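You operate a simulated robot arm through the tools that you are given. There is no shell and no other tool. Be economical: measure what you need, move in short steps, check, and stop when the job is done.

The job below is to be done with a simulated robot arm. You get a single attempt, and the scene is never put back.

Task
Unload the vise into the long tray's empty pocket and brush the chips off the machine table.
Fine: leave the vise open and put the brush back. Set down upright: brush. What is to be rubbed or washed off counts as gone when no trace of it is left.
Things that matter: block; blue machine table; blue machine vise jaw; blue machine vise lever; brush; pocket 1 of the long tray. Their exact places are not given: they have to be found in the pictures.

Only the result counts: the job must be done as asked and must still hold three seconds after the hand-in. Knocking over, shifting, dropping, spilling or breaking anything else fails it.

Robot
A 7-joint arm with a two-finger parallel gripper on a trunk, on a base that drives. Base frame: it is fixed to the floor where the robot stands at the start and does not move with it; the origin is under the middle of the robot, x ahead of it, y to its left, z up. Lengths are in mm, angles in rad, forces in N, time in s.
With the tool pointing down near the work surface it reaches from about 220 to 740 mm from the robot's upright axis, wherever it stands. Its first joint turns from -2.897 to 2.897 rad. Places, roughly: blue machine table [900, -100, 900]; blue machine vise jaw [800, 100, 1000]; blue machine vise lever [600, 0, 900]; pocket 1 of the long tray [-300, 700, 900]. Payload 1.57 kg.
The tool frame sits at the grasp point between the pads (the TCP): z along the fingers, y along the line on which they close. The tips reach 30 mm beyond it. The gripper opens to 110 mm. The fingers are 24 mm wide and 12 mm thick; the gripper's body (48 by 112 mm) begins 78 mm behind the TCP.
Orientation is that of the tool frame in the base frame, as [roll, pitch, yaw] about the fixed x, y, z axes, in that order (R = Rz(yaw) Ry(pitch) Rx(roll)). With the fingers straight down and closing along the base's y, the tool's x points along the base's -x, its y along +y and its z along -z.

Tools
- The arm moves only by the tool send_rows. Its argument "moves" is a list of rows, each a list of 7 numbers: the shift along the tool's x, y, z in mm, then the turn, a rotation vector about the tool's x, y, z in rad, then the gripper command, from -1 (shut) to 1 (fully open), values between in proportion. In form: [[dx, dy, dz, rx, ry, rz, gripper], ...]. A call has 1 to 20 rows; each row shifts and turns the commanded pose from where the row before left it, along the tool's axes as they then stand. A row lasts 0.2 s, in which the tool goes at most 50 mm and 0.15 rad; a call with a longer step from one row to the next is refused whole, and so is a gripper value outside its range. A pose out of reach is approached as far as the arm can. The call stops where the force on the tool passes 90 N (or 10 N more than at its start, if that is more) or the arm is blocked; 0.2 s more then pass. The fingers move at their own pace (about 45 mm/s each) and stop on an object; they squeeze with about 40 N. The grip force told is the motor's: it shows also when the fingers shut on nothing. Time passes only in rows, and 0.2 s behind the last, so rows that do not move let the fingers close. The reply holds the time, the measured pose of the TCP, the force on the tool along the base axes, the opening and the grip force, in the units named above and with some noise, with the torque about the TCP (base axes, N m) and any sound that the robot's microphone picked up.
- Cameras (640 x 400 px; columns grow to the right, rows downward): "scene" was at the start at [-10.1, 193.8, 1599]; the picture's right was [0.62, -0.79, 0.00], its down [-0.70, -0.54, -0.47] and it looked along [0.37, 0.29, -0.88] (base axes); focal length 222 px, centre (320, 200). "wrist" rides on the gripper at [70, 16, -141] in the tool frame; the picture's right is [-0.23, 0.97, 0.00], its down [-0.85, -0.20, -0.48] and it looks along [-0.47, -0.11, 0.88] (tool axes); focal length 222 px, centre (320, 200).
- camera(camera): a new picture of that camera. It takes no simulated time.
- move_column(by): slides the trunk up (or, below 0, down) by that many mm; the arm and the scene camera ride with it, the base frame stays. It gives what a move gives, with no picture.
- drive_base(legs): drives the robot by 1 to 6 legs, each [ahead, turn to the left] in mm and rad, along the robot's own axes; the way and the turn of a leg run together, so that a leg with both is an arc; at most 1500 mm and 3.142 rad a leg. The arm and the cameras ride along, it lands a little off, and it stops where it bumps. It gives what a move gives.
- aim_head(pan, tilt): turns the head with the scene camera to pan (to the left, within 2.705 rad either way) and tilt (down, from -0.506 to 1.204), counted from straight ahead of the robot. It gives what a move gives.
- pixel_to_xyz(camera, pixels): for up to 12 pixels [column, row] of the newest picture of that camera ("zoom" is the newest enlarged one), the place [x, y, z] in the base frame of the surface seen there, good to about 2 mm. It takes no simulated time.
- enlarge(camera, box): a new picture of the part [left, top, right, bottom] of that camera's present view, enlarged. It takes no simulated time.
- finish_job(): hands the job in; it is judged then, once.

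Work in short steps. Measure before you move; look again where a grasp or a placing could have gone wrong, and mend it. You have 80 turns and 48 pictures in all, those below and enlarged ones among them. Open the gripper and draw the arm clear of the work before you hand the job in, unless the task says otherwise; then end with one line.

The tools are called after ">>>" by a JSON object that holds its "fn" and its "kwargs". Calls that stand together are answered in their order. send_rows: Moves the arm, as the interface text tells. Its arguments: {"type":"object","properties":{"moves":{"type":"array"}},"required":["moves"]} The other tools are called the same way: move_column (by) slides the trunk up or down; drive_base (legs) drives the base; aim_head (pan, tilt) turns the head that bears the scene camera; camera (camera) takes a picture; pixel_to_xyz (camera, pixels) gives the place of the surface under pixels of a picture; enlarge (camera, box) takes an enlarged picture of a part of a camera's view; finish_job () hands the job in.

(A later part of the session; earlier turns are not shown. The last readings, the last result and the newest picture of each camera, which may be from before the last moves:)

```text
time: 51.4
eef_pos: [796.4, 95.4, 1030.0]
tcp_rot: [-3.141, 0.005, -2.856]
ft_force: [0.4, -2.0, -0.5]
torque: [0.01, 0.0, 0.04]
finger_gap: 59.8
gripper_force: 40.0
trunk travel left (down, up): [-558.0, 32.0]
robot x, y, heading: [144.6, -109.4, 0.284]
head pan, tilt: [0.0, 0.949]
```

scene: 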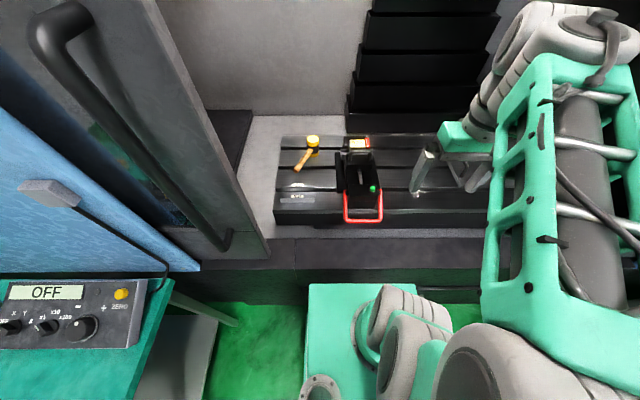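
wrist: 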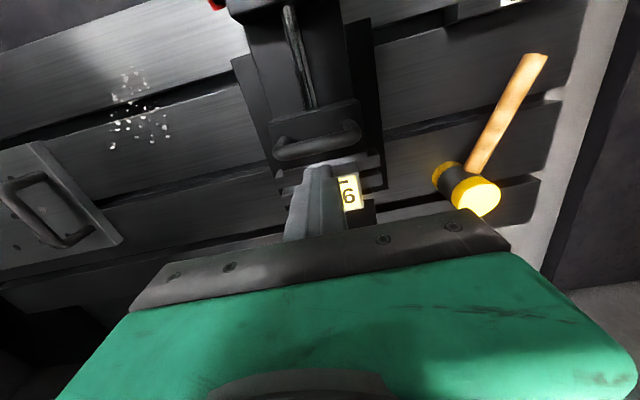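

Gripped (gap 59.8, 40 N). I lift slowly and check.

>>> {"fn": "send_rows", "kwargs": {"moves": [[0, 0, -10, 0, 0, 0, -1], [0, 0, -20, 0, 0, 0, -1], [0, 0, -35, 0, 0, 0, -1], [0, 0, -45, 0, 0, 0, -1], [0, 0, -45, 0, 0, 0, -1], [40, 0, -45, 0, 0, 0, -1], [40, 0, -20, 0, 0, 0, -1], [40, 0, 0, 0, 0, 0, -1], [40, 0, 0, 0, 0, 0, -1], [40, 0, 0, 0, 0, 0, -1]]}}

>>> {"fn": "camera", "kwargs": {"camera": "wrist"}}

```text
refused: row 6 steps farther than a row can; nothing moved
```

```text
18 pictures are left
```

wrist: 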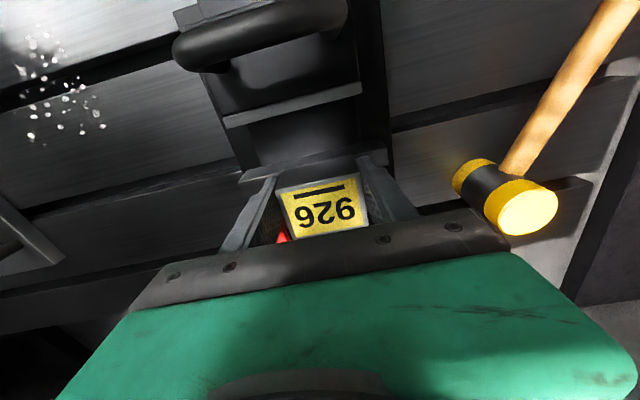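

A row was too long; I resend with shorter diagonal steps.

>>> {"fn": "send_rows", "kwargs": {"moves": [[0, 0, -10, 0, 0, 0, -1], [0, 0, -20, 0, 0, 0, -1], [0, 0, -35, 0, 0, 0, -1], [0, 0, -45, 0, 0, 0, -1], [0, 0, -45, 0, 0, 0, -1], [0, 0, -45, 0, 0, 0, -1], [40, 0, 0, 0, 0, 0, -1], [40, 0, 0, 0, 0, 0, -1], [40, 0, 0, 0, 0, 0, -1], [40, 0, 0, 0, 0, 0, -1], [40, 0, 0, 0, 0, 0, -1], [40, 0, 0, 0, 0, 0, -1]]}}

>>> {"fn": "camera", "kwargs": {"camera": "wrist"}}

```text
time: 54.0
eef_pos: [548.8, 25.0, 1220.0]
tcp_rot: [-3.141, 0.008, -2.858]
ft_force: [0.1, 0.2, -2.6]
torque: [0.02, 0.02, -0.01]
finger_gap: 59.7
gripper_force: 40.4
out of reach, approached as far as the arm can: row 6
trunk travel left (down, up): [-558.0, 32.0]
robot x, y, heading: [138.0, -112.4, 0.286]
head pan, tilt: [0.0, 0.949]
```

```text
17 pictures are left
```

wrist: 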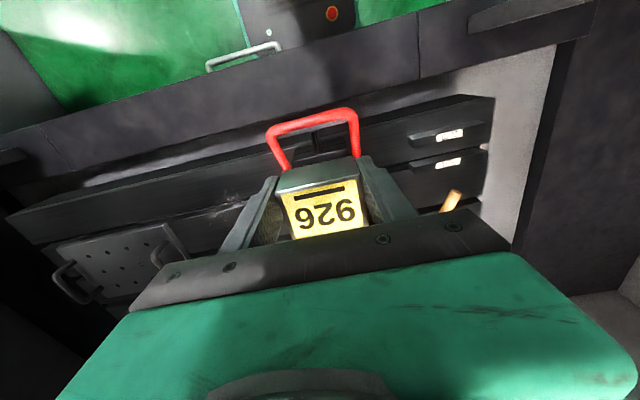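

Block is held (~2.6 N). I back away from the machine, turn left to face the bench's end, and take a picture.

>>> {"fn": "drive_base", "kwargs": {"legs": [[-165, 0], [0, 1.571], [120, 0]]}}

>>> {"fn": "aim_head", "kwargs": {"pan": 0.0, "tilt": 0.9}}

>>> {"fn": "camera", "kwargs": {"camera": "scene"}}

```text
time: 60.2
eef_pos: [-216.7, 352.2, 1218.4]
tcp_rot: [3.14, 0.005, -1.23]
ft_force: [-0.2, 0.1, -2.9]
torque: [-0.04, -0.03, -0.01]
finger_gap: 59.8
gripper_force: 40.1
trunk travel left (down, up): [-558.0, 32.0]
robot x, y, heading: [-54.7, -51.1, 1.915]
head pan, tilt: [0.0, 0.949]
```

```text
time: 60.8
eef_pos: [-217.5, 352.9, 1218.4]
tcp_rot: [-3.141, 0.006, -1.23]
ft_force: [0.5, 0.2, -2.7]
torque: [-0.04, -0.03, 0.03]
finger_gap: 59.7
gripper_force: 40.2
trunk travel left (down, up): [-558.0, 32.0]
robot x, y, heading: [-56.1, -47.9, 1.905]
head pan, tilt: [0.0, 0.901]
```

```text
16 pictures are left
```

scene: 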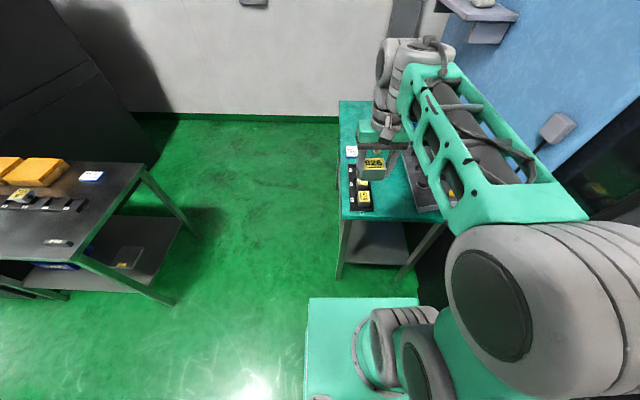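

I measure the bench end, tray, and the neighbouring bench.

>>> {"fn": "pixel_to_xyz", "kwargs": {"camera": "scene", "pixels": [[344, 216], [400, 220], [339, 273], [341, 105], [349, 165], [372, 208], [351, 209], [363, 193], [380, 250], [140, 165], [185, 230], [351, 151]]}}

>>> {"fn": "enlarge", "kwargs": {"camera": "scene", "box": [330, 90, 430, 225]}}

```text
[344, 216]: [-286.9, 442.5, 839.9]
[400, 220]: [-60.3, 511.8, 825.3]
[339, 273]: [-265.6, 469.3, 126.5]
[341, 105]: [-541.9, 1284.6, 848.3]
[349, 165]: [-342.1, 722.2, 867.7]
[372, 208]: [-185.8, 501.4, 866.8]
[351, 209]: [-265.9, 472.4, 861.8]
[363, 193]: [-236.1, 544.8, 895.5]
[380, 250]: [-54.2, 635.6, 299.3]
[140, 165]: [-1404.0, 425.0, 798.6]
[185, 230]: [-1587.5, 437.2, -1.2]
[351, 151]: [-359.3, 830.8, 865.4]
```

```text
2.96 times, centred on (380, 158) of scene
```

zoom: 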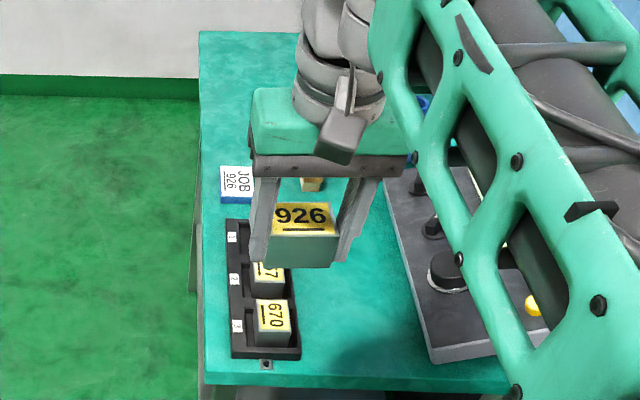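

The front side of the bench is free floor. I measure the tray blocks and pocket 1 in the zoom to learn orientation.

>>> {"fn": "pixel_to_xyz", "kwargs": {"camera": "zoom", "pixels": [[256, 301], [285, 300], [291, 333], [262, 338], [256, 264], [229, 222], [232, 355], [300, 350], [243, 228], [243, 248], [311, 182], [268, 262]]}}

```text
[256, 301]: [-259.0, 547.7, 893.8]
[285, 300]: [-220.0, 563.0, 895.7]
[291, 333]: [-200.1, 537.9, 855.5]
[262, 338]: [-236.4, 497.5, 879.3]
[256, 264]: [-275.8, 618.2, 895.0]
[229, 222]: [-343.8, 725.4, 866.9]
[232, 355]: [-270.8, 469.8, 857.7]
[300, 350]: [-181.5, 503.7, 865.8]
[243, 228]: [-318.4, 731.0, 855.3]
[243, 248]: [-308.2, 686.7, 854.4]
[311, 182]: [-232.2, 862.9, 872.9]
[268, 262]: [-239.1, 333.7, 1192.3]
```

Blocks sit in the tray with the same orientation as in the vise. The finger tips are too low on the block for the shallow pocket, so I'll re-grip it higher on the free bench area first. Drive closer to the bench end.

>>> {"fn": "drive_base", "kwargs": {"legs": [[0, -0.04], [235, 0]]}}

```text
time: 63.0
eef_pos: [-272.9, 584.0, 1218.1]
tcp_rot: [3.14, 0.006, -1.267]
ft_force: [0.2, -0.1, -2.0]
torque: [-0.03, -0.04, 0.0]
finger_gap: 59.8
gripper_force: 39.9
trunk travel left (down, up): [-558.0, 32.0]
robot x, y, heading: [-127.3, 176.9, 1.873]
head pan, tilt: [0.0, 0.901]
```

I move over the free bench spot (≈(-195,672)) and yaw the tool so that the block has its tray orientation.

>>> {"fn": "send_rows", "kwargs": {"moves": [[-20.2, -33.6, 0, 0, 0, 0, -1], [-20.2, -33.6, 0, 0, 0, 0, -1], [-20.2, -33.6, 0, 0, 0, 0, -1], [0, 0, 0, 0, 0, 0.1435, -1], [0, 0, 0, 0, 0, 0.1435, -1], [0, 0, 0, 0, 0, 0.1435, -1], [0, 0, 0, 0, 0, 0.1435, -1], [0, 0, 0, 0, 0, 0.1435, -1], [0, 0, 0, 0, 0, 0.1435, -1], [0, 0, 0, 0, 0, 0.1435, -1], [0, 0, 0, 0, 0, 0.1435, -1], [0, 0, 0, 0, 0, 0.1435, -1], [0, 0, 0, 0, 0, 0.1435, -1], [0, 0, 0, 0, 0, 0.1435, -1], [0, 0, 0, 0, 0, 0, -1]]}}

>>> {"fn": "camera", "kwargs": {"camera": "wrist"}}

```text
time: 66.2
eef_pos: [-195.5, 670.9, 1218.9]
tcp_rot: [3.136, 0.001, -2.846]
ft_force: [-0.7, -0.2, -2.4]
torque: [-0.01, 0.04, 0.03]
finger_gap: 59.6
gripper_force: 39.5
trunk travel left (down, up): [-558.0, 32.0]
robot x, y, heading: [-129.8, 179.1, 1.879]
head pan, tilt: [0.0, 0.901]
```

```text
14 pictures are left
```

wrist: 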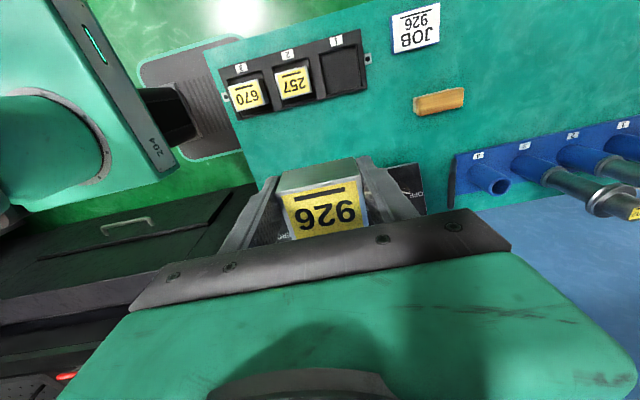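

Great view. I enlarge nothing; measure pocket 1 corners, brush corners and the DRO edge.

>>> {"fn": "pixel_to_xyz", "kwargs": {"camera": "wrist", "pixels": [[323, 55], [358, 47], [365, 84], [327, 95], [345, 70], [419, 97], [464, 88], [464, 105], [418, 114], [440, 100], [397, 166], [416, 212]]}}

>>> {"fn": "pixel_to_xyz", "kwargs": {"camera": "wrist", "pixels": [[277, 75], [305, 67], [313, 92], [283, 100], [320, 75], [365, 38], [370, 88], [360, 160], [262, 240], [380, 130], [300, 150], [230, 80]]}}

```text
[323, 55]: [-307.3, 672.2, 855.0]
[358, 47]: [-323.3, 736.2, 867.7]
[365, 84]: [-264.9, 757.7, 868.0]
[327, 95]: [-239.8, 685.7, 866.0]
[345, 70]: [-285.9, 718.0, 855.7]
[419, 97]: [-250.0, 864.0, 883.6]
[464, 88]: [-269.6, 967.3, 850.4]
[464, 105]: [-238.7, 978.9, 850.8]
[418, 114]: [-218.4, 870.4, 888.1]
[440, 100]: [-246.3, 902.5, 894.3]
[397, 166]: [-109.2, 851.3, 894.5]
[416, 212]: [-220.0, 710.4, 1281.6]
```

```text
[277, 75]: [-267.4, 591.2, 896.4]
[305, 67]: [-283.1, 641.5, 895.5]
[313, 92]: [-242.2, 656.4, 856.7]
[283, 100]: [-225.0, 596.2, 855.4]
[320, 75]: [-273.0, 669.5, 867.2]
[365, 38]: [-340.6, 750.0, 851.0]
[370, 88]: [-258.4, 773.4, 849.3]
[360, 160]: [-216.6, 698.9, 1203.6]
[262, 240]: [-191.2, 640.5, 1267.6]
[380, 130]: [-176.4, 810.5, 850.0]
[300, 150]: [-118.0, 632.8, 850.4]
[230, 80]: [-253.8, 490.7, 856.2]
```

Pocket 1: centre n≈-64, lat≈767 → (-285,714), floor 855, rim 867, yaw 0.297. I lower the block onto the bench here (TCP to ≈886).

>>> {"fn": "send_rows", "kwargs": {"moves": [[0, 0, 45, 0, 0, 0, -1], [0, 0, 45, 0, 0, 0, -1], [0, 0, 45, 0, 0, 0, -1], [0, 0, 45, 0, 0, 0, -1], [0, 0, 45, 0, 0, 0, -1], [0, 0, 40, 0, 0, 0, -1], [0, 0, 30, 0, 0, 0, -1], [0, 0, 20, 0, 0, 0, -1], [0, 0, 10, 0, 0, 0, -1], [0, 0, 4, 0, 0, 0, -1], [0, 0, 0, 0, 0, 0, -1]]}}

```text
time: 68.6
eef_pos: [-196.3, 672.5, 890.9]
tcp_rot: [3.135, 0.0, -2.845]
ft_force: [-0.8, -0.7, -2.4]
torque: [-0.01, 0.03, 0.0]
finger_gap: 59.6
gripper_force: 39.9
trunk travel left (down, up): [-558.0, 32.0]
robot x, y, heading: [-125.1, 174.9, 1.875]
head pan, tilt: [0.0, 0.901]
```

Now the last millimetres, watching for contact force.

>>> {"fn": "send_rows", "kwargs": {"moves": [[0, 0, 2, 0, 0, 0, -1], [0, 0, 1.5, 0, 0, 0, -1], [0, 0, 1, 0, 0, 0, -1], [0, 0, 0, 0, 0, 0, -1]]}}

```text
time: 69.6
eef_pos: [-194.2, 673.5, 885.7]
tcp_rot: [3.135, 0.0, -2.844]
ft_force: [-0.1, 0.7, -3.2]
torque: [0.03, 0.0, 0.02]
finger_gap: 59.6
gripper_force: 39.9
trunk travel left (down, up): [-558.0, 32.0]
robot x, y, heading: [-124.1, 176.6, 1.873]
head pan, tilt: [0.0, 0.901]
```

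>>> {"fn": "send_rows", "kwargs": {"moves": [[0, 0, 1, 0, 0, 0, -1], [0, 0, 1, 0, 0, 0, -1], [0, 0, 0, 0, 0, 0, -1]]}}

```text
time: 70.4
eef_pos: [-194.2, 673.6, 884.4]
tcp_rot: [3.132, 0.001, -2.845]
ft_force: [0.7, -0.4, 8.7]
torque: [-0.26, -0.48, -0.04]
finger_gap: 59.7
gripper_force: 40.2
trunk travel left (down, up): [-558.0, 32.0]
robot x, y, heading: [-128.0, 176.3, 1.872]
head pan, tilt: [0.0, 0.901]
```

Contact felt (8.7 N). I release, rise, shift 9 mm to the block's centre and yaw the tool back for a grip across its 36 mm sides.

>>> {"fn": "send_rows", "kwargs": {"moves": [[0, 0, 0, 0, 0, 0, 0.6], [0, 0, 0, 0, 0, 0, 0.6], [0, 0, 0, 0, 0, 0, 0.6], [0, 0, -30, 0, 0, 0, 0.6], [0, 0, -30, 0, 0, 0, 0.6], [0, 0, -30, 0, 0, 0, 0.6], [-9, 0, -30, 0, 0, 0, 0.6], [0, 0, 0, 0, 0, -0.1435, 0.3], [0, 0, 0, 0, 0, -0.1435, 0.3], [0, 0, 0, 0, 0, -0.1435, 0.3], [0, 0, 0, 0, 0, -0.1435, 0.3], [0, 0, 0, 0, 0, -0.1435, 0.3], [0, 0, 0, 0, 0, -0.1435, 0.3], [0, 0, 0, 0, 0, -0.1435, 0.3], [0, 0, 0, 0, 0, -0.1435, 0.3], [0, 0, 0, 0, 0, -0.1435, 0.3], [0, 0, 0, 0, 0, -0.1435, 0.3], [0, 0, 0, 0, 0, -0.1435, 0.3], [0, 0, 0, 0, 0, 0, 0.3]]}}

>>> {"fn": "camera", "kwargs": {"camera": "wrist"}}

```text
time: 74.4
eef_pos: [-186.0, 674.2, 1003.0]
tcp_rot: [-3.141, 0.006, -1.267]
ft_force: [0.5, 0.3, -0.3]
torque: [-0.01, -0.01, -0.01]
finger_gap: 71.7
gripper_force: 0.1
trunk travel left (down, up): [-558.0, 32.0]
robot x, y, heading: [-126.2, 176.2, 1.879]
head pan, tilt: [0.0, 0.901]
```

```text
13 pictures are left
```

wrist: 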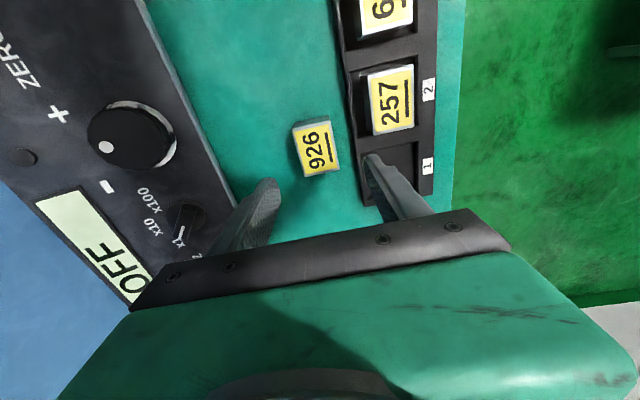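

I measure the block's corners and pocket 2's block for comparison.

>>> {"fn": "pixel_to_xyz", "kwargs": {"camera": "wrist", "pixels": [[294, 128], [328, 122], [340, 168], [307, 175], [316, 148], [371, 82], [411, 74], [414, 128], [376, 134], [366, 152], [416, 145], [392, 100]]}}

```text
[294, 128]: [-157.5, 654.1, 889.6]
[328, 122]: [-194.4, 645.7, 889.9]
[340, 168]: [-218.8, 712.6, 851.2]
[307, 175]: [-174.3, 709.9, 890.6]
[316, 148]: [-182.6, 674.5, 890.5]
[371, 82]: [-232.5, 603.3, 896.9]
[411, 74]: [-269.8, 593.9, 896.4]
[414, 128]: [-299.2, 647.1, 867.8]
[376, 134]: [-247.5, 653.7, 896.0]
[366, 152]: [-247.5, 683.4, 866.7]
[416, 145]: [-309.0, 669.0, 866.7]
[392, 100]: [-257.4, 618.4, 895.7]
```

Block centre n≈21.6, lat≈701. I adjust 2.5 mm, descend to z≈898 (tips 18 mm above the bench) and close.

>>> {"fn": "send_rows", "kwargs": {"moves": [[-2.4, -2.6, 0, 0, 0, 0, 0.3], [0, 0, 35, 0, 0, 0, 0.3], [0, 0, 35, 0, 0, 0, 0.3], [0, 0, 35, 0, 0, 0, 0.3], [0, 0, 0, 0, 0, 0, 0.3], [0, 0, 0, 0, 0, 0, -1], [0, 0, 0, 0, 0, 0, -1], [0, 0, 0, 0, 0, 0, -1], [0, 0, 0, 0, 0, 0, -1]]}}

```text
time: 76.4
eef_pos: [-185.4, 675.9, 895.5]
tcp_rot: [3.141, 0.006, -1.268]
ft_force: [0.0, -0.3, 0.1]
torque: [-0.01, 0.02, -0.02]
finger_gap: 44.7
gripper_force: 35.2
trunk travel left (down, up): [-558.0, 32.0]
robot x, y, heading: [-127.0, 179.1, 1.872]
head pan, tilt: [0.0, 0.901]
```

Gripped. Lift 60 mm, shift over pocket 1, then down to just above seating.

>>> {"fn": "send_rows", "kwargs": {"moves": [[0, 0, -20, 0, 0, 0, -1], [0, 0, -40, 0, 0, 0, -1], [-16.1, 21.5, 0, 0, 0, 0, -1], [-16.1, 21.5, 0, 0, 0, 0, -1], [-16.1, 21.5, 0, 0, 0, 0, -1], [-16.2, 21.5, 0, 0, 0, 0, -1], [0, 0, 20, 0, 0, 0, -1], [0, 0, 0, 0, 0, 0, -1]]}}

>>> {"fn": "enlarge", "kwargs": {"camera": "wrist", "box": [260, 80, 480, 260]}}

```text
time: 78.2
eef_pos: [-285.5, 713.6, 938.9]
tcp_rot: [-3.141, 0.007, -1.268]
ft_force: [-0.4, -0.2, -3.2]
torque: [0.01, -0.01, -0.02]
finger_gap: 44.4
gripper_force: 40.2
trunk travel left (down, up): [-558.0, 32.0]
robot x, y, heading: [-129.3, 182.3, 1.872]
head pan, tilt: [0.0, 0.901]
```

```text
2.22 times, centred on (370, 170) of wrist
```

zoom: 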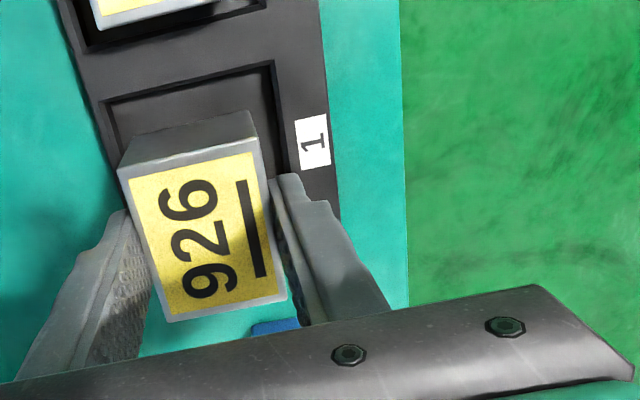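

I measure the visible pocket edges and the block's held corners to verify alignment.

>>> {"fn": "pixel_to_xyz", "kwargs": {"camera": "zoom", "pixels": [[105, 103], [272, 62], [283, 140], [113, 130], [140, 110], [262, 80], [125, 172], [258, 150], [286, 296], [168, 320]]}}

```text
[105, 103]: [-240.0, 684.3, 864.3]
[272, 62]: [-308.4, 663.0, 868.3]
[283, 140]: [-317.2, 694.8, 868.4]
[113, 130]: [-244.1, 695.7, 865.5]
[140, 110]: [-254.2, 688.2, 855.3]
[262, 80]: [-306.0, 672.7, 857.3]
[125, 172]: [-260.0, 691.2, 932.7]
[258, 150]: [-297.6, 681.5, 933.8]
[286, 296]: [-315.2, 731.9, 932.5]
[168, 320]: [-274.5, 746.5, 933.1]
```

Alignment is within 1–2 mm. I lower gently to seat the block.

>>> {"fn": "send_rows", "kwargs": {"moves": [[0, 0, 15, 0, 0, 0, -1], [0, 0, 12, 0, 0, 0, -1], [0, 0, 5, 0, 0, 0, -1], [0, 0, 3, 0, 0, 0, -1], [0, 0, 1.5, 0, 0, 0, -1], [0, 0, 0, 0, 0, 0, -1]]}}

```text
time: 79.6
eef_pos: [-285.5, 713.0, 901.9]
tcp_rot: [-3.141, 0.003, -1.267]
ft_force: [1.6, -3.6, -4.1]
torque: [-0.21, -0.07, -0.08]
finger_gap: 44.8
gripper_force: 39.8
trunk travel left (down, up): [-558.0, 32.0]
robot x, y, heading: [-128.6, 175.9, 1.87]
head pan, tilt: [0.0, 0.901]
```

>>> {"fn": "send_rows", "kwargs": {"moves": [[0, 0, 1, 0, 0, 0, -1], [0, 0, 1, 0, 0, 0, -1], [0, 0, 0, 0, 0, 0, -1]]}}

```text
time: 80.4
eef_pos: [-284.8, 713.6, 901.2]
tcp_rot: [3.14, 0.007, -1.266]
ft_force: [5.6, -10.8, 10.8]
torque: [-1.02, -0.02, -0.23]
finger_gap: 44.5
gripper_force: 39.4
trunk travel left (down, up): [-558.0, 32.0]
robot x, y, heading: [-126.9, 175.9, 1.873]
head pan, tilt: [0.0, 0.901]
```

Contact, with a slight push from the +lat wall; I ease 1.5 mm back, then release and rise.

>>> {"fn": "send_rows", "kwargs": {"moves": [[1.5, 0, 0, 0, 0, 0, -1], [0, 0, 0.5, 0, 0, 0, -1], [0, 0, 0, 0, 0, 0, 0.2], [0, 0, 0, 0, 0, 0, 0.2], [0, 0, 0, 0, 0, 0, 0.2], [0, 0, -30, 0, 0, 0, 0.2], [0, 0, -40, 0, 0, 0, 0.2], [0, 0, -40, 0, 0, 0, 0.2], [0, 0, -40, 0, 0, 0, 0.2], [0, -40, -20, 0, 0, 0, 0.2], [0, -40, 0, 0, 0, 0, 0.2], [0, 0, 0, 0, 0, 0, 0.2]]}}

>>> {"fn": "camera", "kwargs": {"camera": "wrist"}}

```text
time: 83.0
eef_pos: [-206.8, 738.7, 1072.4]
tcp_rot: [3.141, 0.006, -1.265]
ft_force: [-0.6, 0.3, 0.3]
torque: [0.03, 0.01, -0.01]
finger_gap: 66.1
gripper_force: 0.0
trunk travel left (down, up): [-558.0, 32.0]
robot x, y, heading: [-130.3, 178.7, 1.874]
head pan, tilt: [0.0, 0.901]
```

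```text
11 pictures are left
```

wrist: 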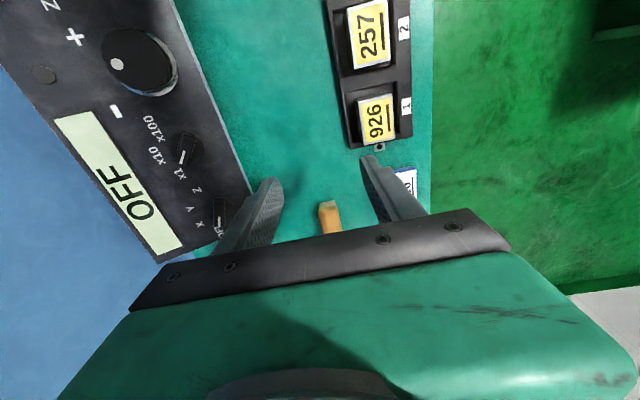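

The block appears seated. I check its top height and level, plus brush points.

>>> {"fn": "pixel_to_xyz", "kwargs": {"camera": "wrist", "pixels": [[361, 101], [392, 95], [396, 136], [369, 142], [378, 118], [321, 205], [334, 202], [341, 225], [327, 232], [328, 215]]}}

```text
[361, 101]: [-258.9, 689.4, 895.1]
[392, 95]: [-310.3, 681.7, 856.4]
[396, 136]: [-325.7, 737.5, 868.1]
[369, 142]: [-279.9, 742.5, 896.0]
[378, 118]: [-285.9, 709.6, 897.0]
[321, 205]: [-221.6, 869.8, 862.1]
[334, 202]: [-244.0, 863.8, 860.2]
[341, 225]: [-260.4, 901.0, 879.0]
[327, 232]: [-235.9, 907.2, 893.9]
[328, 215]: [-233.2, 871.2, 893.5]
```

Block is seated (top 895–897, level). Now the brush: I drive 30 mm closer and back the tool a bit so the wrist camera sees the whole brush.

>>> {"fn": "drive_base", "kwargs": {"legs": [[30, 0]]}}

>>> {"fn": "send_rows", "kwargs": {"moves": [[35, 0, 0, 0, 0, 0, 0.2], [0, 0, -30, 0, 0, 0, 0.2], [0, 0, 0, 0, 0, 0, 0.2]]}}

>>> {"fn": "enlarge", "kwargs": {"camera": "wrist", "box": [260, 100, 420, 240]}}

```text
time: 83.8
eef_pos: [-216.8, 768.4, 1071.8]
tcp_rot: [-3.14, 0.005, -1.268]
ft_force: [-0.8, -1.1, -0.6]
torque: [0.0, -0.01, -0.01]
finger_gap: 66.0
gripper_force: 0.1
trunk travel left (down, up): [-558.0, 32.0]
robot x, y, heading: [-136.4, 209.1, 1.874]
head pan, tilt: [0.0, 0.901]
```

```text
time: 84.6
eef_pos: [-205.4, 735.1, 1100.7]
tcp_rot: [3.141, 0.008, -1.268]
ft_force: [-0.6, 1.0, -0.1]
torque: [0.01, 0.0, 0.01]
finger_gap: 66.0
gripper_force: 0.0
trunk travel left (down, up): [-558.0, 32.0]
robot x, y, heading: [-138.0, 208.8, 1.877]
head pan, tilt: [0.0, 0.901]
```

```text
2.86 times, centred on (340, 170) of wrist
```

zoom: 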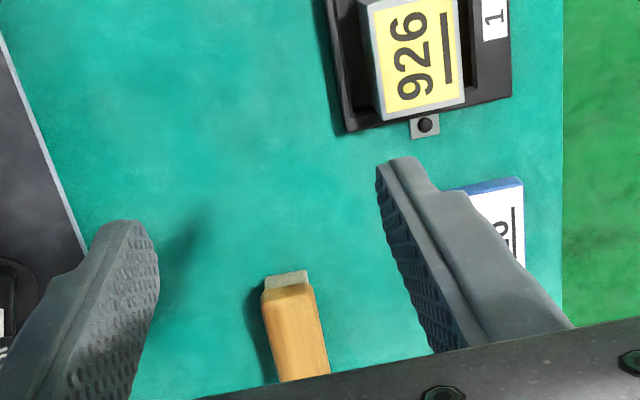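

Image down is +lat, so I must go further over it. I measure the near end first, then move +lat 110 mm and look.

>>> {"fn": "pixel_to_xyz", "kwargs": {"camera": "zoom", "pixels": [[264, 296], [311, 288], [268, 278], [306, 270], [280, 370], [328, 365], [287, 281], [295, 330]]}}

>>> {"fn": "send_rows", "kwargs": {"moves": [[-40, 0, 0, 0, 0, 0, 0.2], [-40, 0, 0, 0, 0, 0, 0.2], [-40, 0, 0, 0, 0, 0, 0.2], [0, 0, 0, 0, 0, 0, 0.2]]}}

>>> {"fn": "enlarge", "kwargs": {"camera": "wrist", "box": [260, 80, 420, 240]}}

```text
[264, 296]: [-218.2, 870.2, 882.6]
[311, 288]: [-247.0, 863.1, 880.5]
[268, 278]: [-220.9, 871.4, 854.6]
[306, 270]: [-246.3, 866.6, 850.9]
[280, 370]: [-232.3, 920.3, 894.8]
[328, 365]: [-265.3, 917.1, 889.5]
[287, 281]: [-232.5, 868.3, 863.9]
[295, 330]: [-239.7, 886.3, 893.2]
```

```text
time: 85.6
eef_pos: [-242.3, 850.3, 1101.1]
tcp_rot: [-3.141, 0.006, -1.268]
ft_force: [-0.2, -0.2, 0.6]
torque: [-0.02, 0.0, 0.0]
finger_gap: 65.9
gripper_force: 0.0
trunk travel left (down, up): [-558.0, 32.0]
robot x, y, heading: [-136.3, 207.1, 1.876]
head pan, tilt: [0.0, 0.901]
```

```text
2.50 times, centred on (340, 160) of wrist
```

zoom: 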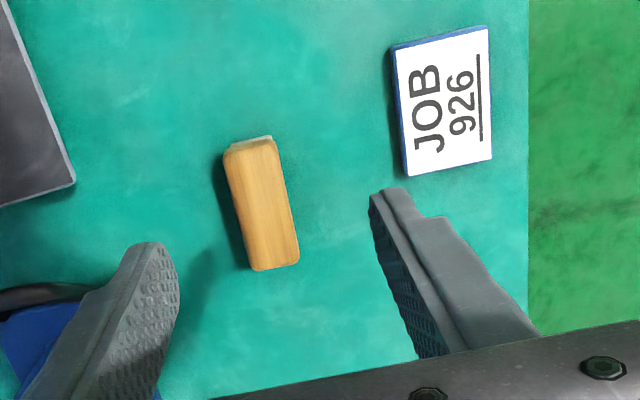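

Now the brush is fully visible; I measure its four top corners.

>>> {"fn": "pixel_to_xyz", "kwargs": {"camera": "zoom", "pixels": [[228, 160], [276, 150], [297, 255], [254, 266], [262, 205], [250, 140], [296, 262], [240, 150], [275, 235]]}}

```text
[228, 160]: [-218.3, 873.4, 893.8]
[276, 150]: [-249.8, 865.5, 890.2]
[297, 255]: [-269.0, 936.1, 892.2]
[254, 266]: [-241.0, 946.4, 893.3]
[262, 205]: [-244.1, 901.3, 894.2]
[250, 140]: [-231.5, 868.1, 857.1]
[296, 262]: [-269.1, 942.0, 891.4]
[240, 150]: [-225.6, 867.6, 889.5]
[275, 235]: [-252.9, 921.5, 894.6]
```

Brush centre ≈(-244.5,906), axis 1.847 rad. I check where the blue rack is near the left finger before descending.

>>> {"fn": "pixel_to_xyz", "kwargs": {"camera": "zoom", "pixels": [[100, 283], [85, 290], [40, 330], [158, 390], [170, 330], [190, 280], [200, 380], [75, 180], [72, 188]]}}

>>> {"fn": "send_rows", "kwargs": {"moves": [[-27, -7, 0, 0, 0, 0.025, 0.0], [-26.9, -7.1, 0, 0, 0, 0, 0.0], [0, 0, 0, 0, 0, 0, 0.0]]}}

```text
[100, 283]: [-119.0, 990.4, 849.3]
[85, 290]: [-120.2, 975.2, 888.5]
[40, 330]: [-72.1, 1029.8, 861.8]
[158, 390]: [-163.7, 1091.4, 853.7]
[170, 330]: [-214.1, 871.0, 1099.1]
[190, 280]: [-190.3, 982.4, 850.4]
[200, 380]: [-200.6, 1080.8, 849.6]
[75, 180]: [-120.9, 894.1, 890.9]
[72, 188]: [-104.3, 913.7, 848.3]
```

```text
time: 86.4
eef_pos: [-245.3, 905.0, 1102.4]
tcp_rot: [-3.141, 0.004, -1.291]
ft_force: [0.4, 0.3, 0.0]
torque: [0.02, 0.0, 0.0]
finger_gap: 54.6
gripper_force: 0.0
trunk travel left (down, up): [-558.0, 32.0]
robot x, y, heading: [-137.3, 208.6, 1.872]
head pan, tilt: [0.0, 0.901]
```

The rack is >100 mm away. I descend to z≈902 and close on the brush.

>>> {"fn": "send_rows", "kwargs": {"moves": [[0, 0, 45, 0, 0, 0, 0], [0, 0, 45, 0, 0, 0, 0], [0, 0, 45, 0, 0, 0, 0], [0, 0, 35, 0, 0, 0, 0], [0, 0, 30, 0, 0, 0, 0], [0, 0, 0, 0, 0, 0, 0], [0, 0, 0, 0, 0, 0, -1], [0, 0, 0, 0, 0, 0, -1], [0, 0, 0, 0, 0, 0, -1], [0, 0, 0, 0, 0, 0, -1]]}}

```text
time: 88.6
eef_pos: [-246.6, 903.3, 899.6]
tcp_rot: [-3.141, 0.004, -1.291]
ft_force: [-0.3, 0.2, 0.0]
torque: [0.04, 0.0, -0.01]
finger_gap: 35.1
gripper_force: 39.5
trunk travel left (down, up): [-558.0, 32.0]
robot x, y, heading: [-133.4, 207.6, 1.875]
head pan, tilt: [0.0, 0.901]
```

Gripped (gap 35). I lift and retract the brush toward the robot.

>>> {"fn": "send_rows", "kwargs": {"moves": [[0, 0, -15, 0, 0, 0, -1], [0, 0, -40, 0, 0, 0, -1], [0, 0, -40, 0, 0, 0, -1], [30, 0, -38, 0, 0, 0, -1], [30, 0, -38, 0, 0, 0, -1], [30, 0, -38, 0, 0, 0, -1], [30, 0, -38, 0, 0, 0, -1], [30, 0, -38, 0, 0, 0, -1], [40, 0, 0, 0, 0, 0, -1], [40, 0, 0, 0, 0, 0, -1], [40, 0, 0, 0, 0, 0, -1]]}}

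```text
time: 91.0
eef_pos: [-169.8, 642.9, 1189.5]
tcp_rot: [-3.141, 0.005, -1.291]
ft_force: [0.1, 0.6, -2.8]
torque: [0.02, 0.0, -0.02]
finger_gap: 35.2
gripper_force: 39.7
trunk travel left (down, up): [-558.0, 32.0]
robot x, y, heading: [-142.0, 209.0, 1.874]
head pan, tilt: [0.0, 0.901]
```

I drive back to the machine: reverse along the bench axis, turn right to face it, and advance, standing further to the right this time for the chips.

>>> {"fn": "drive_base", "kwargs": {"legs": [[-465, 0], [0, -1.575], [170, 0]]}}

>>> {"fn": "aim_head", "kwargs": {"pan": 0.0, "tilt": 1.0}}

>>> {"fn": "camera", "kwargs": {"camera": "scene"}}

```text
time: 98.7
eef_pos: [599.2, -155.3, 1187.5]
tcp_rot: [3.14, 0.003, -2.865]
ft_force: [0.1, 0.3, -1.5]
torque: [0.01, 0.03, -0.02]
finger_gap: 34.9
gripper_force: 39.8
trunk travel left (down, up): [-558.0, 32.0]
robot x, y, heading: [164.0, -187.1, 0.3]
head pan, tilt: [0.0, 0.901]
```

```text
time: 99.3
eef_pos: [597.7, -154.6, 1188.1]
tcp_rot: [-3.141, 0.004, -2.866]
ft_force: [0.9, -0.5, -1.4]
torque: [0.0, 0.0, 0.02]
finger_gap: 35.2
gripper_force: 39.8
trunk travel left (down, up): [-558.0, 32.0]
robot x, y, heading: [159.5, -184.8, 0.301]
head pan, tilt: [0.0, 1.0]
```

```text
8 pictures are left
```

scene: 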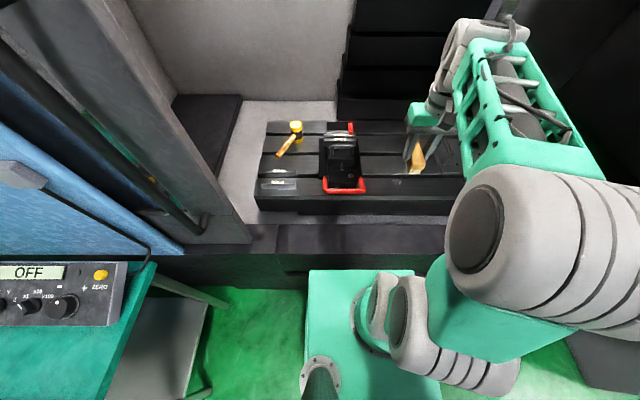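

Brush is in hand. I take a wrist picture to locate the chips from here.

>>> {"fn": "camera", "kwargs": {"camera": "wrist"}}

```text
7 pictures are left
```

wrist: 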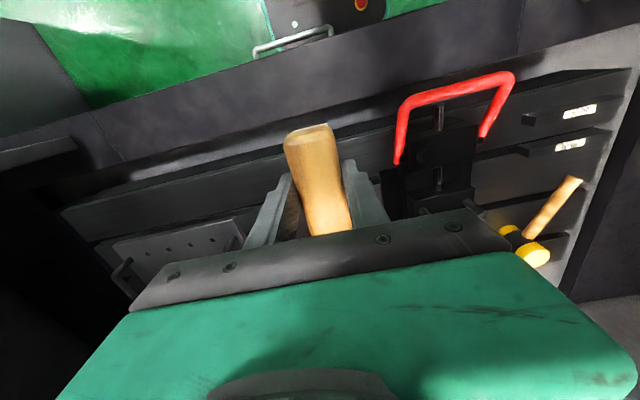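

Chips span (in tool axes) n≈626–728, lat≈-338..-438; table z≈919, brush bottom is 50 below the TCP. I go to n=640, lat≈-312 and lower to just above the table.

>>> {"fn": "send_rows", "kwargs": {"moves": [[-36, 0, 0, 0, 0, 0, -1], [-36, 0, 0, 0, 0, 0, -1], [-35, 0, 0, 0, 0, 0, -1], [0, 0, 45, 0, 0, 0, -1], [0, 0, 45, 0, 0, 0, -1], [0, 0, 45, 0, 0, 0, -1], [0, 0, 45, 0, 0, 0, -1], [0, 0, 25, 0, 0, 0, -1], [0, 0, 10, 0, 0, 0, -1], [0, 0, 3, 0, 0, 0, -1], [0, 0, 2, 0, 0, 0, -1], [0, 0, 0, 0, 0, 0, -1]]}}

```text
time: 101.9
eef_pos: [702.8, -124.4, 968.9]
tcp_rot: [-3.141, 0.007, -2.865]
ft_force: [0.0, 0.6, -1.9]
torque: [-0.04, -0.01, -0.01]
finger_gap: 35.1
gripper_force: 40.2
trunk travel left (down, up): [-558.0, 32.0]
robot x, y, heading: [163.6, -189.9, 0.304]
head pan, tilt: [0.0, 1.0]
```

No contact yet; I lower 3 mm more and check the force.

>>> {"fn": "send_rows", "kwargs": {"moves": [[0, 0, 1.5, 0, 0, 0, -1], [0, 0, 1.5, 0, 0, 0, -1], [0, 0, 0, 0, 0, 0, -1]]}}

```text
time: 102.7
eef_pos: [702.9, -125.4, 969.7]
tcp_rot: [3.141, 0.011, -2.867]
ft_force: [-2.1, -2.3, 18.3]
torque: [-0.27, 0.88, 0.04]
finger_gap: 35.0
gripper_force: 40.0
trunk travel left (down, up): [-558.0, 32.0]
robot x, y, heading: [159.2, -185.7, 0.302]
head pan, tilt: [0.0, 1.0]
```

Contact with ~18 N. First stroke across the chips, then shift deeper by 45 and stroke back, then shift 38 and stroke again.

>>> {"fn": "send_rows", "kwargs": {"moves": [[0, -20, 0, 0, 0, 0, -1], [0, -20, 0, 0, 0, 0, -1], [0, -20, 0, 0, 0, 0, -1], [0, -20, 0, 0, 0, 0, -1], [0, -20, 0, 0, 0, 0, -1], [0, -20, 0, 0, 0, 0, -1], [0, -20, 0, 0, 0, 0, -1], [0, -12, 0, 0, 0, 0, -1], [0, 0, 0, 0, 0, 0, -1]]}}

>>> {"fn": "send_rows", "kwargs": {"moves": [[-22, 0, 0, 0, 0, 0, -1], [-23, 0, 0, 0, 0, 0, -1], [0, 20, 0, 0, 0, 0, -1], [0, 20, 0, 0, 0, 0, -1], [0, 20, 0, 0, 0, 0, -1], [0, 20, 0, 0, 0, 0, -1], [0, 20, 0, 0, 0, 0, -1], [0, 20, 0, 0, 0, 0, -1], [0, 20, 0, 0, 0, 0, -1], [0, 12, 0, 0, 0, 0, -1], [0, 0, 0, 0, 0, 0, -1]]}}

>>> {"fn": "send_rows", "kwargs": {"moves": [[-20, 0, 0, 0, 0, 0, -1], [-20, 0, 0, 0, 0, 0, -1], [0, -20, 0, 0, 0, 0, -1], [0, -20, 0, 0, 0, 0, -1], [0, -20, 0, 0, 0, 0, -1], [0, -20, 0, 0, 0, 0, -1], [0, -20, 0, 0, 0, 0, -1], [0, -20, 0, 0, 0, 0, -1], [0, -20, 0, 0, 0, 0, -1], [0, -12, 0, 0, 0, 0, -1], [0, 0, 0, 0, 0, 0, -1]]}}

```text
time: 104.7
eef_pos: [743.0, -268.4, 967.4]
tcp_rot: [-3.137, 0.011, -2.867]
ft_force: [-3.5, 14.1, 41.5]
torque: [0.59, 0.16, 0.03]
finger_gap: 35.0
gripper_force: 39.8
trunk travel left (down, up): [-558.0, 32.0]
robot x, y, heading: [160.7, -186.5, 0.301]
head pan, tilt: [0.0, 1.0]
```

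```text
time: 107.1
eef_pos: [745.8, -113.8, 966.6]
tcp_rot: [-3.141, 0.008, -2.864]
ft_force: [0.5, -5.2, 14.7]
torque: [-0.04, -0.41, -0.09]
finger_gap: 34.9
gripper_force: 39.8
trunk travel left (down, up): [-558.0, 32.0]
robot x, y, heading: [158.2, -188.9, 0.3]
head pan, tilt: [0.0, 1.0]
```

```text
time: 109.5
eef_pos: [824.4, -247.3, 966.8]
tcp_rot: [-3.14, 0.006, -2.866]
ft_force: [0.4, 0.1, -0.1]
torque: [-0.01, -0.01, 0.03]
finger_gap: 35.3
gripper_force: 39.9
trunk travel left (down, up): [-558.0, 32.0]
robot x, y, heading: [160.8, -185.3, 0.299]
head pan, tilt: [0.0, 1.0]
```

Contact got light in the last stroke. I lift, shift aside and look at the chip area.

>>> {"fn": "send_rows", "kwargs": {"moves": [[0, 0, -40, 0, 0, 0, -1], [0, 0, -45, 0, 0, 0, -1], [0, 0, -45, 0, 0, 0, -1], [0, 40, -25, 0, 0, 0, -1], [0, 45, 0, 0, 0, 0, -1], [0, 45, 0, 0, 0, 0, -1], [0, 45, 0, 0, 0, 0, -1], [0, 45, 0, 0, 0, 0, -1]]}}

>>> {"fn": "camera", "kwargs": {"camera": "wrist"}}

```text
time: 111.3
eef_pos: [765.1, -35.9, 1122.6]
tcp_rot: [-3.141, 0.007, -2.867]
ft_force: [-0.6, 0.5, -0.2]
torque: [-0.03, 0.04, 0.0]
finger_gap: 35.0
gripper_force: 39.8
trunk travel left (down, up): [-558.0, 32.0]
robot x, y, heading: [159.7, -188.0, 0.299]
head pan, tilt: [0.0, 1.0]
```

```text
6 pictures are left
```

wrist: 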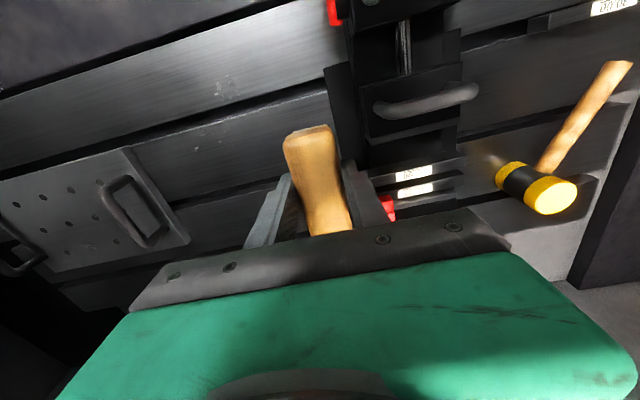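

Most chips are gone; faint traces near (225,90) and (205,128). I enlarge that.

>>> {"fn": "enlarge", "kwargs": {"camera": "wrist", "box": [150, 50, 310, 170]}}

```text
3.33 times, centred on (230, 110) of wrist
```

zoom: 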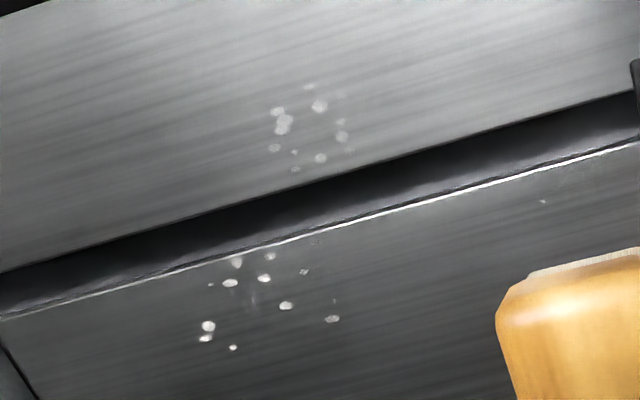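

Chips are fading with strokes but still there. I measure the remains for precise strokes.

>>> {"fn": "pixel_to_xyz", "kwargs": {"camera": "zoom", "pixels": [[278, 110], [310, 87], [342, 137], [320, 158], [272, 148], [207, 338], [234, 347], [333, 319], [270, 256], [304, 271], [543, 201], [212, 284]]}}

```text
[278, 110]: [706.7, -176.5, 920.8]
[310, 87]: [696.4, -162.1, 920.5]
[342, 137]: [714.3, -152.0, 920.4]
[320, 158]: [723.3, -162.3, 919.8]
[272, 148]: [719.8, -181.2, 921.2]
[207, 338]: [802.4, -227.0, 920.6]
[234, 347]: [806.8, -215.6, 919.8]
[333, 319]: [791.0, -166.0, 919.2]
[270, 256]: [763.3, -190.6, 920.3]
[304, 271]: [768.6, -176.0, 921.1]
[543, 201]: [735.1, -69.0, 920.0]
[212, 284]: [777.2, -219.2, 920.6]
```

Remaining traces: n 626–718, lat -345..-437. I do repeated strokes with firmer contact, first the deep row (n≈708), starting at lat≈-265.

>>> {"fn": "send_rows", "kwargs": {"moves": [[18, -22, 0, 0, 0, 0, -1], [0, 0, 45, 0, 0, 0, -1], [0, 0, 45, 0, 0, 0, -1], [0, 0, 45, 0, 0, 0, -1], [0, 0, 19, 0, 0, 0, -1], [0, 0, 2.5, 0, 0, 0, -1], [0, 0, 2, 0, 0, 0, -1]]}}

>>> {"fn": "send_rows", "kwargs": {"moves": [[0, -25, 0, 0, 0, 0, -1], [0, -25, 0, 0, 0, 0, -1], [0, -25, 0, 0, 0, 0, -1], [0, -25, 0, 0, 0, 0, -1], [0, -25, 0, 0, 0, 0, -1], [0, -25, 0, 0, 0, 0, -1], [0, -25, 0, 0, 0, 0, -1], [0, -17, 0, 0, 0, 0, -1], [0, 0, 0, 0, 0, 0, -1], [0, 25, 0, 0, 0, 0, -1], [0, 25, 0, 0, 0, 0, -1], [0, 25, 0, 0, 0, 0, -1], [0, 25, 0, 0, 0, 0, -1], [0, 25, 0, 0, 0, 0, -1], [0, 0, 0, 0, 0, 0, -1]]}}

```text
time: 112.9
eef_pos: [752.5, -62.3, 966.8]
tcp_rot: [-3.141, 0.011, -2.865]
ft_force: [-4.2, -1.8, 18.1]
torque: [-0.19, 0.96, -0.01]
finger_gap: 35.4
gripper_force: 39.7
trunk travel left (down, up): [-558.0, 32.0]
robot x, y, heading: [162.2, -185.8, 0.298]
head pan, tilt: [0.0, 1.0]
```

```text
time: 116.1
eef_pos: [774.7, -125.9, 965.4]
tcp_rot: [-3.141, 0.01, -2.865]
ft_force: [5.0, -8.7, 31.3]
torque: [-0.06, -0.68, -0.06]
finger_gap: 35.0
gripper_force: 39.4
trunk travel left (down, up): [-558.0, 32.0]
robot x, y, heading: [162.0, -183.6, 0.299]
head pan, tilt: [0.0, 1.0]
```

Good contact (31 N). More strokes here, then the near row (n≈645).

>>> {"fn": "send_rows", "kwargs": {"moves": [[0, -25, 0, 0, 0, 0, -1], [0, -25, 0, 0, 0, 0, -1], [0, -25, 0, 0, 0, 0, -1], [0, -25, 0, 0, 0, 0, -1], [0, -25, 0, 0, 0, 0, -1], [10, 25, 0, 0, 0, 0, -1], [0, 25, 0, 0, 0, 0, -1], [0, 25, 0, 0, 0, 0, -1], [0, 25, 0, 0, 0, 0, -1], [0, 25, 0, 0, 0, 0, -1], [20, 0, 0, 0, 0, 0, -1], [0, -25, 0, 0, 0, 0, -1], [0, -25, 0, 0, 0, 0, -1], [0, -25, 0, 0, 0, 0, -1], [0, -25, 0, 0, 0, 0, -1], [0, -20, 0, 0, 0, 0, -1]]}}

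>>> {"fn": "send_rows", "kwargs": {"moves": [[30, 0, 0, 0, 0, 0, -1], [0, 25, 0, 0, 0, 0, -1], [0, 25, 0, 0, 0, 0, -1], [0, 25, 0, 0, 0, 0, -1], [0, 25, 0, 0, 0, 0, -1], [0, 25, 0, 0, 0, 0, -1], [0, 0, 0, 0, 0, 0, -1], [0, -25, 0, 0, 0, 0, -1], [0, -25, 0, 0, 0, 0, -1], [0, -25, 0, 0, 0, 0, -1], [0, -25, 0, 0, 0, 0, -1], [10, -20, 0, 0, 0, 0, -1], [0, 25, 0, 0, 0, 0, -1], [0, 25, 0, 0, 0, 0, -1], [0, 25, 0, 0, 0, 0, -1], [0, 25, 0, 0, 0, 0, -1], [0, 25, 0, 0, 0, 0, -1]]}}

```text
time: 119.5
eef_pos: [777.2, -249.0, 964.3]
tcp_rot: [-3.141, 0.005, -2.866]
ft_force: [-2.0, 4.1, 17.0]
torque: [0.3, -0.59, 0.22]
finger_gap: 35.2
gripper_force: 39.7
trunk travel left (down, up): [-558.0, 32.0]
robot x, y, heading: [165.0, -184.6, 0.303]
head pan, tilt: [0.0, 1.0]
```

```text
time: 123.1
eef_pos: [702.6, -138.9, 964.3]
tcp_rot: [-3.141, 0.011, -2.868]
ft_force: [3.4, -7.0, 31.2]
torque: [-0.32, 0.39, -0.07]
finger_gap: 35.1
gripper_force: 39.6
trunk travel left (down, up): [-558.0, 32.0]
robot x, y, heading: [155.6, -185.8, 0.298]
head pan, tilt: [0.0, 1.0]
```

One more back-and-forth here with n slightly nearer, then lift and look.

>>> {"fn": "send_rows", "kwargs": {"moves": [[8, -25, 0, 0, 0, 0, -1], [0, -25, 0, 0, 0, 0, -1], [0, -25, 0, 0, 0, 0, -1], [0, -25, 0, 0, 0, 0, -1], [0, -20, 0, 0, 0, 0, -1], [-25, 0, 0, 0, 0, 0, -1], [0, 25, 0, 0, 0, 0, -1], [0, 25, 0, 0, 0, 0, -1], [0, 25, 0, 0, 0, 0, -1], [0, 25, 0, 0, 0, 0, -1], [0, 25, 0, 0, 0, 0, -1], [0, 0, -45, 0, 0, 0, -1], [0, 0, -45, 0, 0, 0, -1], [0, 0, -45, 0, 0, 0, -1], [-30, 0, -25, 0, 0, 0, -1], [-30, 30, 0, 0, 0, 0, -1], [0, 45, 0, 0, 0, 0, -1], [0, 0, 0, 0, 0, 0, -1]]}}

>>> {"fn": "enlarge", "kwargs": {"camera": "wrist", "box": [130, 30, 310, 180]}}

```text
time: 126.9
eef_pos: [753.6, -37.4, 1123.7]
tcp_rot: [3.14, 0.005, -2.867]
ft_force: [-1.1, -0.8, -1.4]
torque: [0.01, -0.01, 0.0]
finger_gap: 35.1
gripper_force: 40.3
trunk travel left (down, up): [-558.0, 32.0]
robot x, y, heading: [160.7, -187.2, 0.299]
head pan, tilt: [0.0, 1.0]
```

```text
2.67 times, centred on (220, 105) of wrist
5 turns are left
```

zoom: 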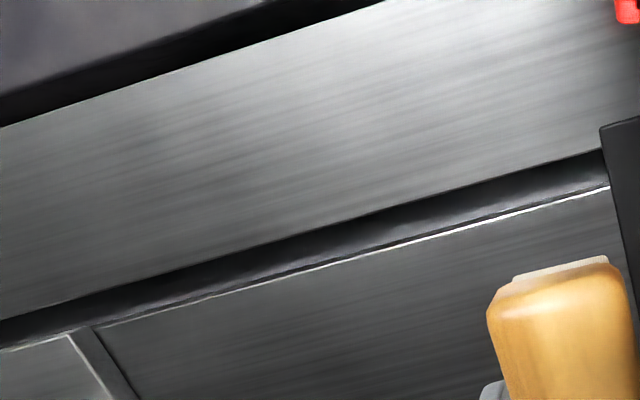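

The table is clean. Few turns remain: I retract and drive back to the bench at once, reversing the earlier route.

>>> {"fn": "send_rows", "kwargs": {"moves": [[0, 0, -33, 0, 0, 0, -1], [0, 0, -33, 0, 0, 0, -1], [44, 0, 0, 0, 0, 0, -1], [44, 0, 0, 0, 0, 0, -1], [44, 0, 0, 0, 0, 0, -1], [44, 0, 0, 0, 0, 0, -1], [0, 0, 0, 0, 0, 0, -1]]}}

>>> {"fn": "drive_base", "kwargs": {"legs": [[-170, 0], [0, 1.575], [462, 0]]}}

>>> {"fn": "send_rows", "kwargs": {"moves": [[0, 0, 0, 0, 0, 0, -1], [0, 0, 0, 0, 0, 0, -1]]}}

```text
time: 128.5
eef_pos: [587.0, -84.4, 1187.7]
tcp_rot: [3.14, 0.005, -2.865]
ft_force: [-0.1, 0.0, 0.0]
torque: [0.04, -0.01, 0.03]
finger_gap: 34.7
gripper_force: 40.4
trunk travel left (down, up): [-558.0, 32.0]
robot x, y, heading: [158.0, -181.8, 0.303]
head pan, tilt: [0.0, 1.0]
```

```text
time: 136.3
eef_pos: [-295.1, 609.3, 1188.2]
tcp_rot: [3.141, 0.005, -1.227]
ft_force: [-0.5, -0.2, -0.8]
torque: [0.01, -0.01, -0.02]
finger_gap: 34.9
gripper_force: 39.9
trunk travel left (down, up): [-558.0, 32.0]
robot x, y, heading: [-165.2, 194.3, 1.94]
head pan, tilt: [0.0, 1.0]
```

```text
time: 136.9
eef_pos: [-295.3, 608.5, 1188.7]
tcp_rot: [3.141, 0.006, -1.228]
ft_force: [0.2, -0.1, -1.3]
torque: [-0.01, -0.02, -0.02]
finger_gap: 35.4
gripper_force: 40.1
trunk travel left (down, up): [-558.0, 32.0]
robot x, y, heading: [-165.8, 193.0, 1.932]
head pan, tilt: [0.0, 1.0]
4 turns are left
```

Robot is at (-165,194), heading 1.935; the original brush grip pose was TCP (-246,904.5), yaw -1.291. I fix yaw and move there, stopping above the bench.

>>> {"fn": "send_rows", "kwargs": {"moves": [[0, 0, 0, 0, 0, 0.063, -1], [-40, -20, 0, 0, 0, 0, -1], [-40, -20, 0, 0, 0, 0, -1], [-40, -20, 0, 0, 0, 0, -1], [-30.1, -13.8, 36, 0, 0, 0, -1], [-30.1, -13.8, 36, 0, 0, 0, -1], [-30.1, -13.8, 36, 0, 0, 0, -1], [-30.1, -13.8, 36, 0, 0, 0, -1], [-30.2, -13.8, 36, 0, 0, 0, -1], [0, 0, 45, 0, 0, 0, -1], [0, 0, 40, 0, 0, 0, -1], [0, 0, 16, 0, 0, 0, -1], [0, 0, 0, 0, 0, 0, -1], [0, 0, 0, 0, 0, 0, -1]]}}

>>> {"fn": "camera", "kwargs": {"camera": "wrist"}}

```text
time: 139.9
eef_pos: [-244.6, 906.5, 907.1]
tcp_rot: [3.14, 0.004, -1.29]
ft_force: [-0.2, 0.3, -1.1]
torque: [-0.03, 0.0, 0.02]
finger_gap: 35.1
gripper_force: 39.6
trunk travel left (down, up): [-558.0, 32.0]
robot x, y, heading: [-166.5, 190.4, 1.939]
head pan, tilt: [0.0, 1.0]
```

```text
3 pictures are left
3 turns are left
```

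wrist: 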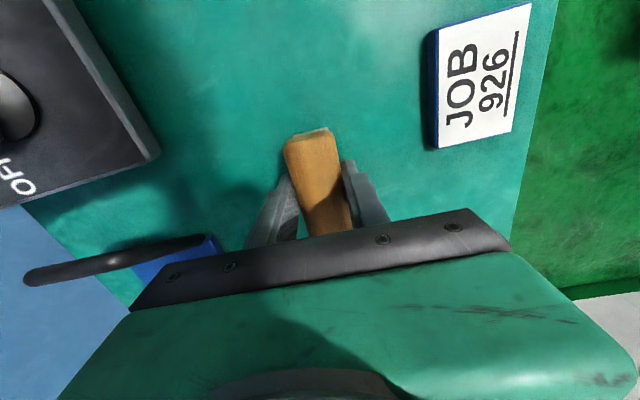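

Position matches within 2 mm. I lower ~13 mm to touch the bench, release, rise, draw clear, and take a picture.

>>> {"fn": "send_rows", "kwargs": {"moves": [[0, 0, 6, 0, 0, 0, -1], [0, 0, 4, 0, 0, 0, -1], [0, 0, 2, 0, 0, 0, -1], [0, 0, 1, 0, 0, 0, -1], [0, 0, 0, 0, 0, 0, -1]]}}

>>> {"fn": "send_rows", "kwargs": {"moves": [[0, 0, 0, 0, 0, 0, 0.1], [0, 0, 0, 0, 0, 0, 0.1], [0, 0, 0, 0, 0, 0, 0.1], [0, 0, -20, 0, 0, 0, 0.1], [0, 0, -40, 0, 0, 0, 0.1], [0, 0, -45, 0, 0, 0, 0.1], [0, 0, -45, 0, 0, 0, 0.1], [0, 0, -45, 0, 0, 0, 0.1], [0, 0, 0, 0, 0, 0, 0.1]]}}

>>> {"fn": "camera", "kwargs": {"camera": "wrist"}}

>>> {"fn": "pixel_to_xyz", "kwargs": {"camera": "wrist", "pixels": [[310, 150], [315, 170], [320, 190], [325, 210], [320, 140]]}}

```text
time: 141.1
eef_pos: [-247.1, 906.9, 893.8]
tcp_rot: [-3.141, 0.006, -1.29]
ft_force: [0.6, -0.4, -1.5]
torque: [0.03, -0.03, 0.0]
finger_gap: 35.1
gripper_force: 39.9
trunk travel left (down, up): [-558.0, 32.0]
robot x, y, heading: [-163.4, 189.9, 1.938]
head pan, tilt: [0.0, 1.0]
```

```text
time: 143.1
eef_pos: [-249.0, 906.2, 1094.6]
tcp_rot: [3.141, 0.006, -1.291]
ft_force: [1.0, -0.3, -0.1]
torque: [0.0, 0.0, -0.01]
finger_gap: 60.5
gripper_force: 0.0
trunk travel left (down, up): [-558.0, 32.0]
robot x, y, heading: [-166.3, 192.8, 1.938]
head pan, tilt: [0.0, 1.0]
```

```text
2 pictures are left
```

wrist: 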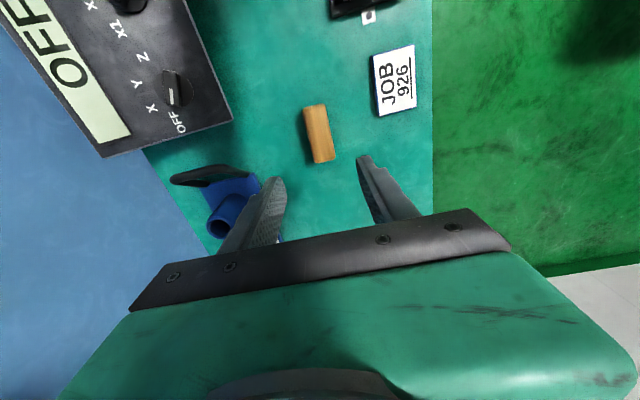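

```text
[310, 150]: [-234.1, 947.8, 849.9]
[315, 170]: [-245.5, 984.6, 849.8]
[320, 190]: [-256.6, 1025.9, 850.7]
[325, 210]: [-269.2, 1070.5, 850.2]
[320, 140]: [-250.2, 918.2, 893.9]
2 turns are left
```

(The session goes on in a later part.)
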